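You operate a simulated robot arm through the tools that you are given. There is no shell and no other tool. Be economical: measure what you need, move in short steps, check, and stop when the job is done.

Carry out the task below with a simulated robot arm. There is one attempt and no reset: what you move stays moved.

TASK
Slide the folded white cloth along the top of the grey fitting table until it stands next to the blue brush.

It is judged by the outcome, as a careful person would: the job done as asked, and still so three seconds after it is handed in. It fails if anything else is knocked over, pushed out of place, dropped, spilled or broken.

THE ROBOT
A 6-joint arm with a two-finger parallel gripper, fixed in place. Base frame: the origin is at the foot of the arm, x ahead of it, y to its left, z up; the work surface is at about z = 0.8. Lengths are in m, angles in degrees, forces in N, time in s.
With the tool pointing down near the work surface it reaches from about 0.26 to 0.68 m from the base axis. Its first joint turns from -66.0 to 66.0 degrees. Payload 2.9 kg.
Tool frame: the origin (TCP) lies between the finger pads and is the grasp point; the fingertips stand 0.03 m ahead of it; z points along the fingers, y is the line along which they close. The gripper opens to 0.11 m. The fingers are 0.02 m wide and 0.01 m thick; the gripper's body (0.048 by 0.112 m) begins 0.055 m behind the TCP.
Orientation is told as [roll, pitch, yaw] about the base's x, y, z axes, in that order, counted from this pose: with the fingers straight down and closing along the base's y, the tool's x points along the base's -x, its y along +y and its z along -z.

THE INTERFACE
- The arm moves only by the tool arm_command. Its argument "targets" is one flat list of numbers, 7 for each row, row after row: the shift along the tool's x, y, z in m, then the turn, a rotation vector about the tool's x, y, z in degrees, then the gripper command, from -1 (shut) to 1 (fully open), values between in proportion. In form: [tx, ty, tz, wx, wy, wz, grip, tx, ty, tz, wx, wy, wz, grip, ...]. A call has 1 to 8 rows; each row shifts and turns the commanded pose from where the row before left it, along the tool's axes as they then stand. A row lasts 0.2 s, in which the tool goes at most 0.05 m and 8.6 degrees; a call with a longer step from one row to the next is refused whole, and so is a gripper value outside its range. A pose out of reach is approached as far as the arm can. The call stops where the force on the tool passes 40 N (or 10 N more than at its start, if that is more) or the arm is blocked; 0.2 s more then pass. The fingers move at their own pace (about 0.108 m/s each) and stop on an object; they squeeze with about 21 N. The grip force told is the motor's: it shows also when the fingers shut on nothing. Time passes only in rows, and 0.2 s behind the last, so rows that do not move let the fingers close. It gives the time, the measured TCP pose, the force on the tool (base axes), the opening and the grip force at its end, in the units of the frame above (readings bear some noise).
- Cameras (640 x 400 px; columns grow to the right, rows downward): "scene" is fixed at [0.0814, 0.448, 1.3718]; the picture's right is [-0.67, -0.74, 0.00], its down [-0.51, 0.46, -0.73] and it looks along [0.54, -0.49, -0.68] (base axes); focal length 334 px, centre (320, 200). "wrist" rides on the gripper at [-0.036, 0, -0.057] in the tool frame; the picture's right is [0.00, -1.00, 0.00], its down [0.97, 0.00, -0.24] and it looks along [0.24, 0.00, 0.97] (tool axes); focal length 218 px, centre (320, 200).
- camera(camera): a new picture of that camera. No time passes.
- point_at(camera, pixels): for up to 12 pixels [column, row] of the newest picture of that camera ("zoom" is the newest enlarged one), the place [x, y, z] in the base frame of the surface seen there, good to about 0.002 m. No time passes.
- zoom(camera, box): a new picture of the part [left, top, right, bottom] of that camera's present view, enlarged. No time passes.
- finish_job(): hands the job in; it is judged then, once.

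Work in short steps. Measure before you move; look again where a grasp or a placing could have gone wrong, and mend it. You have 60 turns and 26 pictures in all, the two below and enlarged ones among them. Open the gripper and draw the arm clear of the work before you hand the job in, unless the task says otherwise; then end with one line.

The tools are called after "Request:" as name(argument=value, ...) on one line, values as JSON. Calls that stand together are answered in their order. arm_command: Moves the arm, as the interface text tells. Its arguments: {"type":"object","properties":{"targets":{"type":"array"}},"required":["targets"]} The other tools are called the same way: camera (camera) takes a picture; point_at (camera, pixels) gives the place of the surface under pixels of a picture; zoom (camera, box) takes an enlarged picture of a part of a camera's view; finish_job () hands the job in.

At the start:

```text
t: 0.0
tcp_pos: [0.4289, 0.039, 1.0834]
ee_rot: [-0.1, 0.0, 0.0]
force: [0.1, 0.3, 0.1]
width: 0.1099
grip_force: 0.1
```

scene: 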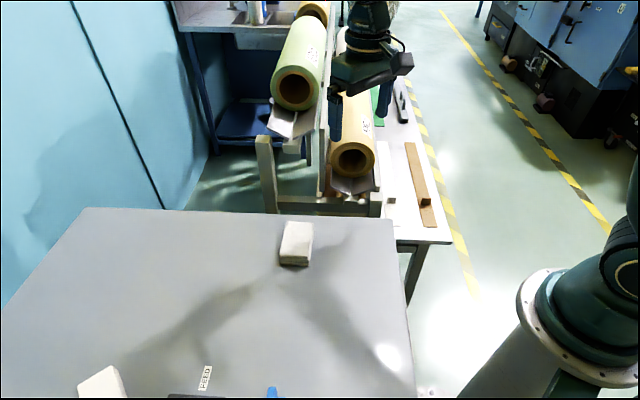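
wrist: 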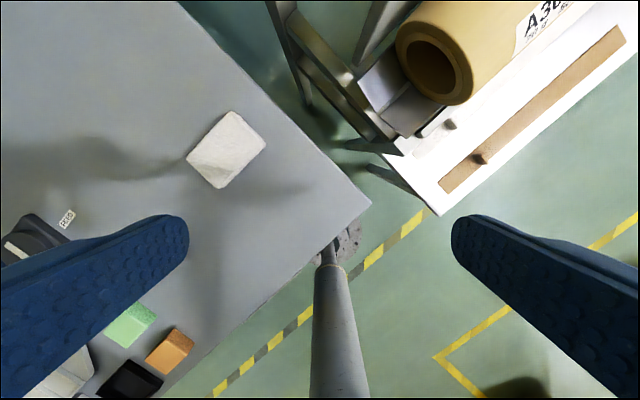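

The scene picture shows a white object at (296,244), another at (103,383) and a blue thing at (272,392). I'll measure these points first.

Request:
point_at(camera="scene", pixels=[[297, 230], [285, 222], [312, 223], [308, 264], [281, 262], [103, 380], [272, 392], [200, 397], [206, 378], [350, 300], [393, 220], [415, 395]])

Request:
point_at(camera="wrist", pixels=[[226, 150], [233, 111], [266, 143], [221, 188], [186, 157], [130, 325], [170, 350], [130, 380], [60, 370], [30, 240], [370, 203], [250, 250]])

Request:
arm_command(targets=[0, 0.04, -0.01, 0, 0, 0, 1, 0, 0.04, -0.01, 0, 0, 0, 1, 0, 0.04, -0.01, 0, 0, 0, 1, 0, 0.04, 0, 0, 0, 0, 1, 0.03, 0.03, 0, 0, 0, 0, 1, 0.03, 0.03, 0, 0, 0, 0, 1])

Request:
camera(camera="wrist")

```text
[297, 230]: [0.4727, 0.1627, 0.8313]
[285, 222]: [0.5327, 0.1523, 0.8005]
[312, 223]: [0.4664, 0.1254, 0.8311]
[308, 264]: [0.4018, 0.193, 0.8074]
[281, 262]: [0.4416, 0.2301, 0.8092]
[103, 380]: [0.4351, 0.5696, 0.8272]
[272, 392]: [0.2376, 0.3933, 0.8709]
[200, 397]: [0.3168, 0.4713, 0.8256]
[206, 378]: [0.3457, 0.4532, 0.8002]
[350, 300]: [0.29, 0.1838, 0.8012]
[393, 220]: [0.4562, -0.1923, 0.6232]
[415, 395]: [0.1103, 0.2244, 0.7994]
```

```text
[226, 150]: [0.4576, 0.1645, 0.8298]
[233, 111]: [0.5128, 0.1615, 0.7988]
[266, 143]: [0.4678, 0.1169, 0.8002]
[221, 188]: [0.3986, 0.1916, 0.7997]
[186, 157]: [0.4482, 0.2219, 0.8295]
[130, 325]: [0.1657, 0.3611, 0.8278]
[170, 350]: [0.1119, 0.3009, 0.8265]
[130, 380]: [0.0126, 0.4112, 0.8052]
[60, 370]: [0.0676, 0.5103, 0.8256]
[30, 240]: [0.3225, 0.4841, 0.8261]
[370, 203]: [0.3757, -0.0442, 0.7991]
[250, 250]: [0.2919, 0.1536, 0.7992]
```

```text
t: 1.4
tcp_pos: [0.3683, 0.2572, 1.1127]
ee_rot: [0.0, 0.0, -0.1]
force: [-0.1, 0.5, 0.4]
width: 0.1098
grip_force: 0.0
```

```text
23 pictures are left
```

wrist: 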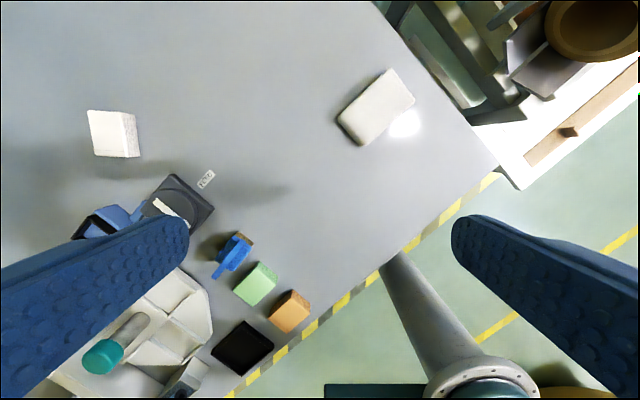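

Two white objects are in view, at (112,133) and (376,107), and blue things at (232,253) and (105,220). I'll zoom in on them to tell them apart.

Request:
zoom(camera="wrist", box=[60, 80, 320, 300])

Request:
zoom(camera="wrist", box=[320, 50, 440, 160])

Request:
zoom(camera="scene", box=[60, 340, 300, 400])

```text
1.82 times, centred on (190, 190) of wrist
```

zoom: 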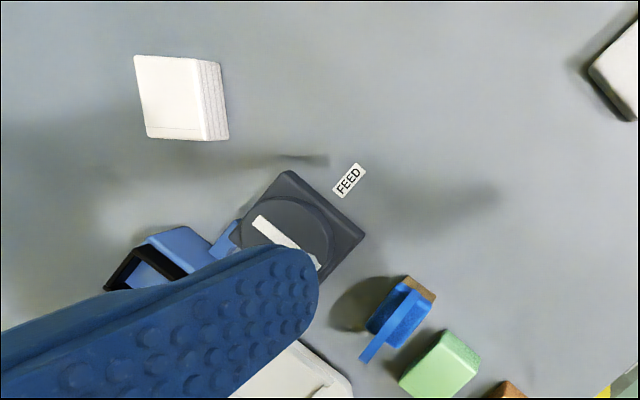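

```text
3.64 times, centred on (380, 105) of wrist
```

zoom: 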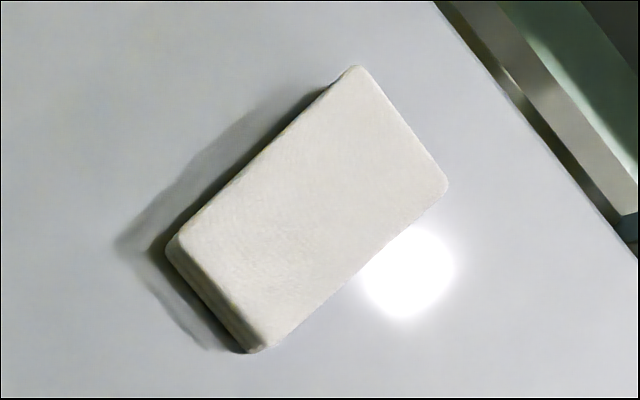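

```text
2.67 times, centred on (180, 370) of scene
```

zoom: 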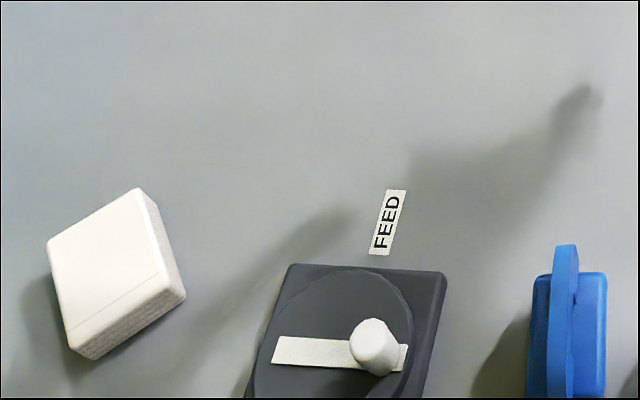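

The left object shows layered edges. I'll look more closely at the right one from the scene camera, and from the wrist after moving nearer.

Request:
zoom(camera="scene", box=[264, 210, 328, 275])

Request:
arm_command(targets=[0, 0.03, 0.03, 0, 0, 0, 1, 0, 0.03, 0.03, 0, 0, 0, 1, -0.01, 0.03, 0.03, 0, 0, 0, 1, -0.01, 0.03, 0.02, 0, 0, 0, 1])

Request:
camera(camera="wrist")

```text
6.15 times, centred on (296, 242) of scene
```

zoom: 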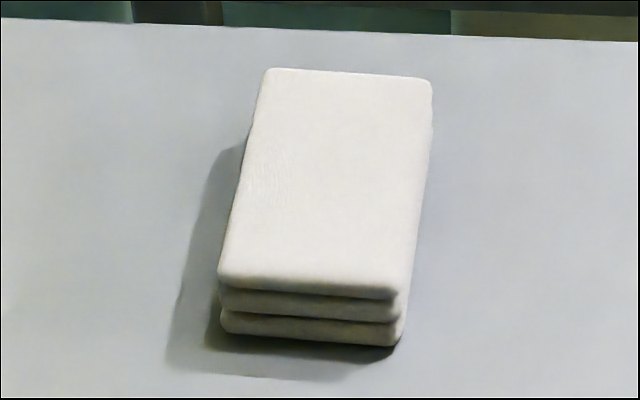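

```text
t: 2.4
tcp_pos: [0.3872, 0.3805, 1.0016]
ee_rot: [0.1, 0.0, 0.0]
force: [0.2, 0.2, -0.5]
width: 0.1098
grip_force: 0.0
```

```text
18 pictures are left
```

wrist: 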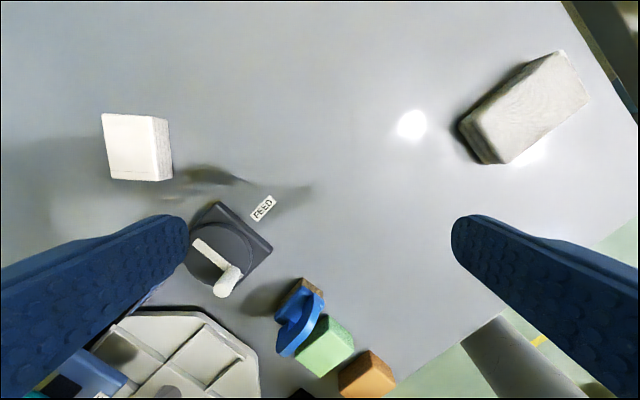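

Request:
zoom(camera="wrist", box=[90, 100, 190, 190])

Request:
zoom(camera="wrist", box=[240, 250, 420, 400])

Request:
zoom(camera="wrist", box=[450, 40, 600, 180])

```text
4.44 times, centred on (140, 145) of wrist
```

zoom: 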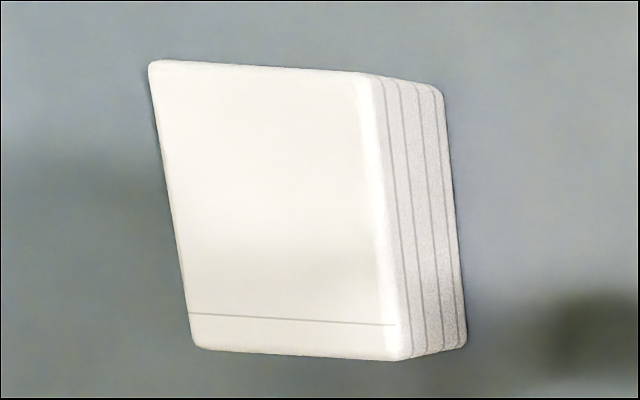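

```text
2.67 times, centred on (330, 325) of wrist
```

zoom: 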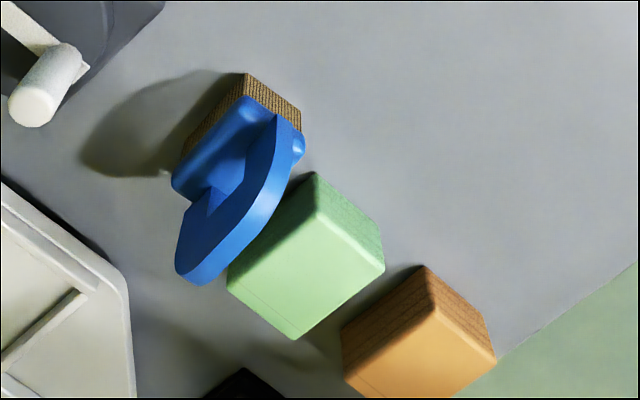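

```text
2.86 times, centred on (525, 110) of wrist
```

zoom: 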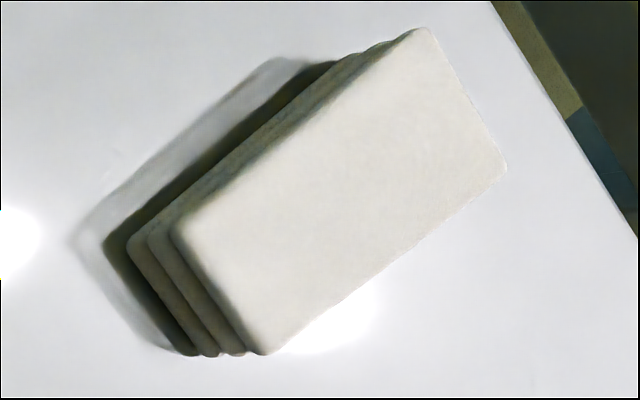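

Request:
arm_command(targets=[0.03, -0.01, 0, 0, 0, 0, 1, 0.03, -0.01, 0, 0, 0, 0, 1, 0.03, 0, 0.0, 0, 0, 0, 1, 0.02, 0, 0.0, 0, 0, 0, 1])

Request:
camera(camera="wrist")

```text
t: 3.4
tcp_pos: [0.2788, 0.3568, 1.002]
ee_rot: [0.0, 0.1, 0.0]
force: [0.4, 0.2, 0.5]
width: 0.1099
grip_force: 0.1
```

```text
14 pictures are left
```

wrist: 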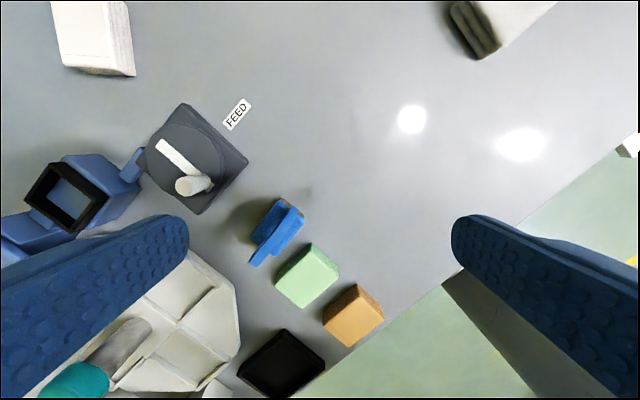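

Request:
zoom(camera="wrist", box=[220, 180, 400, 400])

Request:
point_at(camera="wrist", pixels=[[285, 205], [303, 212], [270, 240], [256, 260], [302, 222], [312, 244], [276, 280], [305, 308], [339, 272], [348, 290], [383, 318], [310, 200]])

Request:
point_at(camera="wrist", pixels=[[240, 160], [200, 212], [188, 105], [150, 165], [285, 85], [95, 40], [130, 75], [310, 260], [352, 310], [350, 200], [400, 290], [420, 290]])

```text
1.82 times, centred on (310, 290) of wrist
```

zoom: 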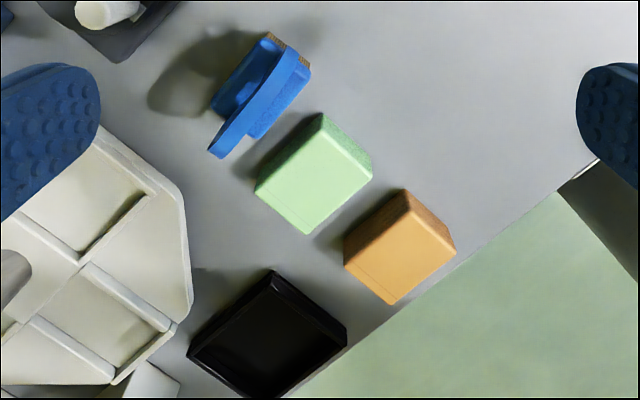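

```text
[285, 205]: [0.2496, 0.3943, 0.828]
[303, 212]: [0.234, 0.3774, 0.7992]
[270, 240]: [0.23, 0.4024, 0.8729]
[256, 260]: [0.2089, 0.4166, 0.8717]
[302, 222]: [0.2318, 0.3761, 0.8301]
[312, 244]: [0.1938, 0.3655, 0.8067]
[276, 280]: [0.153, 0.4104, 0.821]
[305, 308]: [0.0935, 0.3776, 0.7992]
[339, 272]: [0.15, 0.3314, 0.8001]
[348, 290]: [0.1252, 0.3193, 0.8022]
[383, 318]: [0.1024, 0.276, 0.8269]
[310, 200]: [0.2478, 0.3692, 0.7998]
```

```text
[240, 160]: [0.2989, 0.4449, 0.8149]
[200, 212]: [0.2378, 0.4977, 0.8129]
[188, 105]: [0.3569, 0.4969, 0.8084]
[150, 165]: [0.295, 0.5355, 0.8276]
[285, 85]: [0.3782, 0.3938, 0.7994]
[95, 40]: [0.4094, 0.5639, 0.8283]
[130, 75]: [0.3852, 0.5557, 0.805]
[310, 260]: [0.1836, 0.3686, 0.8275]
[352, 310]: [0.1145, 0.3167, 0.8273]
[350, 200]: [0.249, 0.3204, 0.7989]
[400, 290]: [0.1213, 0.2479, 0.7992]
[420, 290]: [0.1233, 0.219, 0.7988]
```

The layered pieces at (310,275), (352,315) and the far-left white one look like note pads: they share a binding line and the white one is beyond reach. The piece at about (0.457,0.17) has three soft folds, so that is the cloth. Next I move above it and turn 45° to line up with it.

Request:
arm_command(targets=[-0.03, -0.031, 0, 0, 0, 0, 1, -0.03, -0.031, 0, 0, 0, 0, 1, -0.03, -0.031, 0, 0, 0, 0, 1, -0.03, -0.031, 0, 0, 0, 0, 1, -0.03, -0.031, 0, 0, 0, 0, 1, -0.03, -0.031, 0, 0, 0, 0, 1])

Request:
arm_command(targets=[0, 0, 0, 0, 0, 7.5, 1, 0, 0, 0, 0, 0, 7.5, 1, 0, 0, 0, 0, 0, 7.5, 1, 0, 0, 0, 0, 0, 7.5, 1, 0, 0, 0, 0, 0, 7.5, 1, 0, 0, 0, 0, 0, 7.5, 1])

Request:
camera(camera="wrist")

```text
t: 4.8
tcp_pos: [0.4588, 0.1697, 1.0036]
ee_rot: [0.0, 0.0, 0.0]
force: [0.1, 0.3, 0.1]
width: 0.1097
grip_force: 0.1
```

```text
t: 6.2
tcp_pos: [0.4598, 0.171, 1.0027]
ee_rot: [-0.1, 0.1, -45.0]
force: [-0.3, -0.4, -0.7]
width: 0.1102
grip_force: 0.0
```

```text
12 pictures are left
```

wrist: 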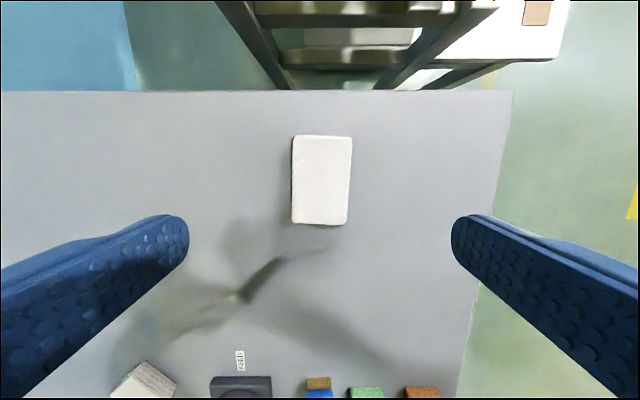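

The cloth at (322,180) is aligned with the tool. I'll measure its edges.

Request:
point_at(camera="wrist", pixels=[[296, 140], [348, 140], [343, 219], [295, 218], [322, 180], [319, 388], [319, 380], [322, 228], [308, 382], [330, 382], [320, 396], [310, 378]])

```text
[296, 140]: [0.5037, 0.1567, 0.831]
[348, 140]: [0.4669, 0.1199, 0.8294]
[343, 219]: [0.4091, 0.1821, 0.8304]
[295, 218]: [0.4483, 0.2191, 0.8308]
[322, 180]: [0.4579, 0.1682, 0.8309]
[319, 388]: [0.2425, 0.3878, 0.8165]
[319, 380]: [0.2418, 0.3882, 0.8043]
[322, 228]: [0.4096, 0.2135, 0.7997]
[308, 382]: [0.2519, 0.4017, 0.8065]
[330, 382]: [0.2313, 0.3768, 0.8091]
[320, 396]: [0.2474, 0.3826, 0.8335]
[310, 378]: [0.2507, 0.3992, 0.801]
```

The cloth centre is (0.457,0.1695), it is turned 2.7° relative to the tool, and its top is at 0.831. I'll align and descend with the fingers open on both long sides.

Request:
arm_command(targets=[0, -0.003, 0.04, 0, 0, 2.7, 1, 0, 0, 0.04, 0, 0, 0, 1, 0, 0, 0.04, 0, 0, 0, 1, 0, 0, 0.03, 0, 0, 0, 1, 0, 0, 0.015, 0, 0, 0, 1, 0, 0, 0, 0, 0, 0, 1])

Request:
arm_command(targets=[0, 0, 0, 0, 0, 0, 0.3, 0, 0, 0, 0, 0, 0, 0, 0, 0, 0, 0, 0, 0, -0.2, 0, 0, 0, 0, 0, 0, -0.4, 0, 0, 0, 0, 0, 0, -0.4])

Request:
camera(camera="wrist")

```text
t: 7.6
tcp_pos: [0.458, 0.1689, 0.8364]
ee_rot: [-0.1, 0.1, -47.6]
force: [-0.4, 0.0, 0.3]
width: 0.11
grip_force: 0.0
```

```text
t: 8.8
tcp_pos: [0.4578, 0.1694, 0.8371]
ee_rot: [0.0, 0.1, -47.7]
force: [0.1, -0.9, 0.8]
width: 0.0613
grip_force: 21.2
```

```text
11 pictures are left
```

wrist: 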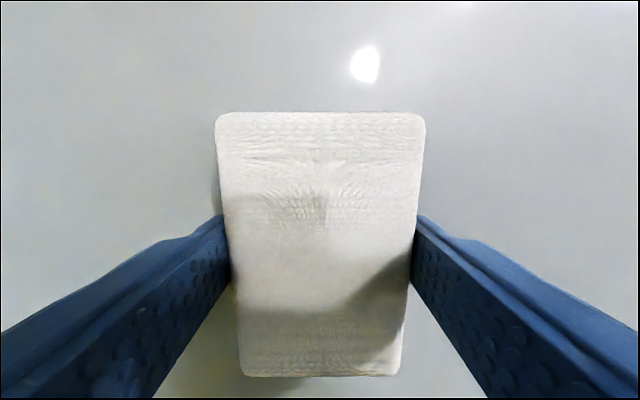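

The cloth is gripped at 0.061 m. I'll turn back to square and slide along tool x toward the brush, staying at table height.

Request:
arm_command(targets=[0, 0, 0, 0, 0, -2.7, -0.4, 0.015, 0, 0, 0, 0, 0, -0.4, 0.025, 0, 0, 0, 0, 0, -0.4, 0.025, 0, 0, 0, 0, 0, -0.4, 0.025, 0, 0, 0, 0, 0, -0.4, 0.025, 0, 0, 0, 0, 0, -0.4, 0.025, 0, 0, 0, 0, 0, -0.4, 0.01, 0, 0, 0, 0, 0, -0.4])

Request:
camera(camera="wrist")

```text
t: 10.6
tcp_pos: [0.3512, 0.2753, 0.8379]
ee_rot: [0.0, 0.0, -45.1]
force: [-0.5, 0.5, -0.8]
width: 0.0614
grip_force: 21.4
```

```text
10 pictures are left
```

wrist: 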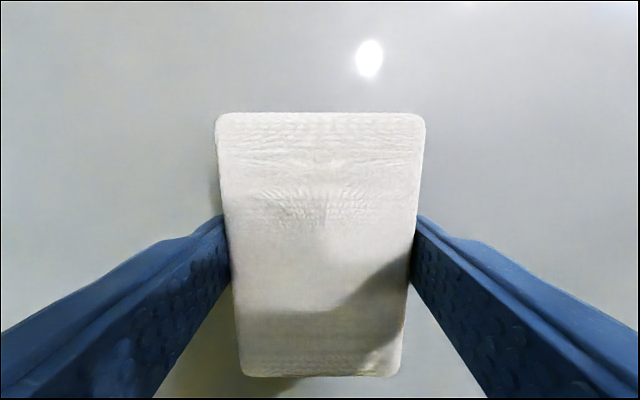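

Sliding cleanly, with about 0.09 m left. I'll go 0.07 and then look.

Request:
arm_command(targets=[0.015, 0, 0.0005, 0, 0, 0, -0.4, 0.02, 0, 0, 0, 0, 0, -0.4, 0.02, 0, 0, 0, 0, 0, -0.4, 0.015, 0, 0, 0, 0, 0, -0.4, 0, 0, 0, 0, 0, 0, -0.4])

Request:
camera(camera="scene")

Request:
camera(camera="wrist")

```text
t: 11.8
tcp_pos: [0.2995, 0.3252, 0.8367]
ee_rot: [-0.1, 0.0, -45.1]
force: [-0.4, -0.3, 2.0]
width: 0.0613
grip_force: 21.2
```

```text
9 pictures are left
```

scene: 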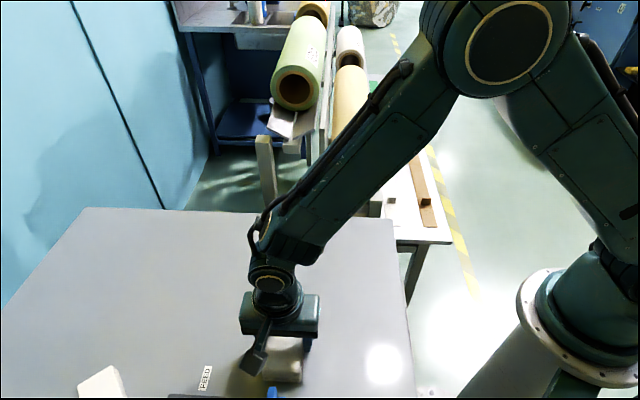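

```text
8 pictures are left
```

wrist: 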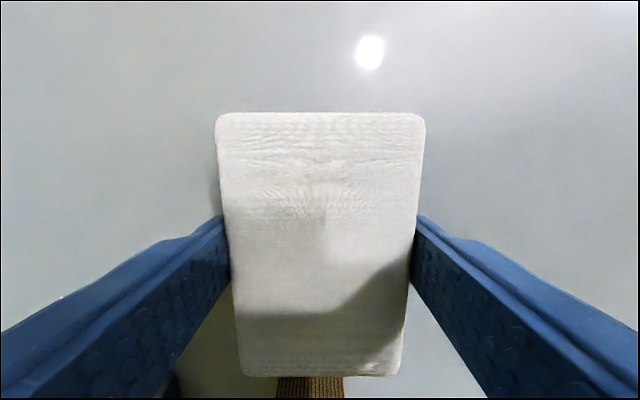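

The brush's brown bristles now show at (310,388). I'll measure the gap.

Request:
point_at(camera="wrist", pixels=[[310, 381], [310, 396], [310, 373], [260, 372], [380, 372], [265, 385], [280, 380], [342, 380]])

Request:
point_at(camera="scene", pixels=[[272, 382], [300, 380], [272, 392], [285, 375]])

```text
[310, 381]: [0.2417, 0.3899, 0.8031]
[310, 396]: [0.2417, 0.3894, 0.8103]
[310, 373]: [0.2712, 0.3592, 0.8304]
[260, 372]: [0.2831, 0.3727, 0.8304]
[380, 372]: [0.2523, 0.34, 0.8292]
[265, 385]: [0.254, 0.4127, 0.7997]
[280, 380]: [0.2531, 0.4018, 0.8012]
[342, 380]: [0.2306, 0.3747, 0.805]
```

```text
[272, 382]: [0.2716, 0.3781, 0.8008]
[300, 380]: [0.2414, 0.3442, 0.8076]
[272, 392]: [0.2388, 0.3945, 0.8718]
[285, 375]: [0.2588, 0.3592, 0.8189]
```

The cloth's front is 0.023 m from the brush body. I'll slide 0.013 m further, leaving about 1 cm, then open the fingers and rise.

Request:
arm_command(targets=[0.007, 0, 0, 0, 0, 0, -0.4, 0.006, 0, 0, 0, 0, 0, -0.4, 0, 0, 0, 0, 0, 0, -0.4, 0, 0, 0, 0, 0, 0, 0.4, 0, 0, 0, 0, 0, 0, 0.8, 0, 0, 0, 0, 0, 0, 0.8])

Request:
arm_command(targets=[0, 0, -0.02, 0, 0, 0, 0.8, 0, 0, -0.04, 0, 0, 0, 0.8, 0, 0, -0.04, 0, 0, 0, 0.8, 0, 0, -0.04, 0, 0, 0, 0.8, -0.03, 0, -0.03, 0, 0, 0, 0.8, -0.04, 0, 0, 0, 0, 0, 0.8, -0.04, 0, 0, 0, 0, 0, 0.8])

Request:
camera(camera="wrist")

Request:
camera(camera="scene")

```text
t: 13.2
tcp_pos: [0.2907, 0.3351, 0.836]
ee_rot: [0.0, -0.1, -45.0]
force: [-0.8, 0.6, -0.5]
width: 0.099
grip_force: 0.0
```

```text
t: 14.8
tcp_pos: [0.3733, 0.2558, 1.0081]
ee_rot: [0.1, 0.0, -45.0]
force: [0.8, -0.5, -0.4]
width: 0.0991
grip_force: 0.0
```

```text
7 pictures are left
```

wrist: 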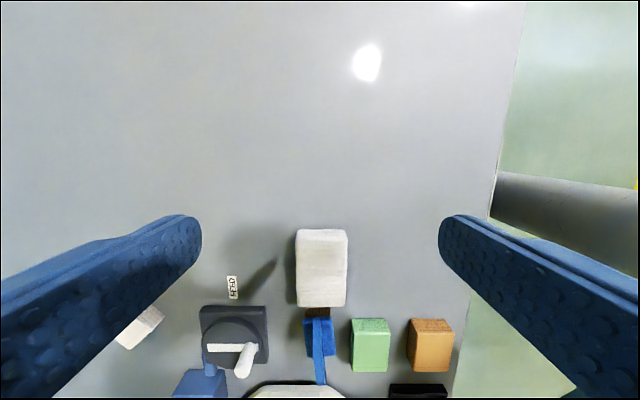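

```text
6 pictures are left
```

scene: 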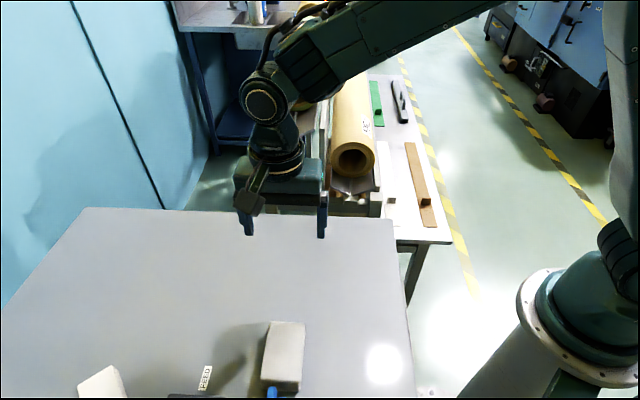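

The cloth stands right in front of the brush at (320,335), and nothing else appears moved. I'll do a quick numeric check.

Request:
point_at(camera="wrist", pixels=[[322, 303], [318, 312], [312, 322], [332, 322], [322, 268], [370, 340], [430, 340]])

Request:
point_at(camera="scene", pixels=[[272, 392], [280, 388], [290, 388], [285, 345]])

```text
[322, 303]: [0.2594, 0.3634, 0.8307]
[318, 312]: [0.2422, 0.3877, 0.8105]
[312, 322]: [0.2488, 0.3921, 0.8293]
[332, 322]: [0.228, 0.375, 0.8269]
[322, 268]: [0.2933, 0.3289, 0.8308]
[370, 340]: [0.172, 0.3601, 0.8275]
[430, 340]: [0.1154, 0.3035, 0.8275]
```

```text
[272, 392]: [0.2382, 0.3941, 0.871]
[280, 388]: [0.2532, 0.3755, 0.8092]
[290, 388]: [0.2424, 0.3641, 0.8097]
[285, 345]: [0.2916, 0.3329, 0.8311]
```

The gap to the brush is about 1–2 cm and the brush hasn't moved. The cloth lies flat with its top at 0.831, and the arm is clear, so I'm handing in.

Request:
finish_job()

```text
The job is handed in.
```

I slid the folded white cloth along the grey table until it stood about 1–2 cm from the blue brush; in the last pictures the brush hadn't moved and nothing else looked disturbed.
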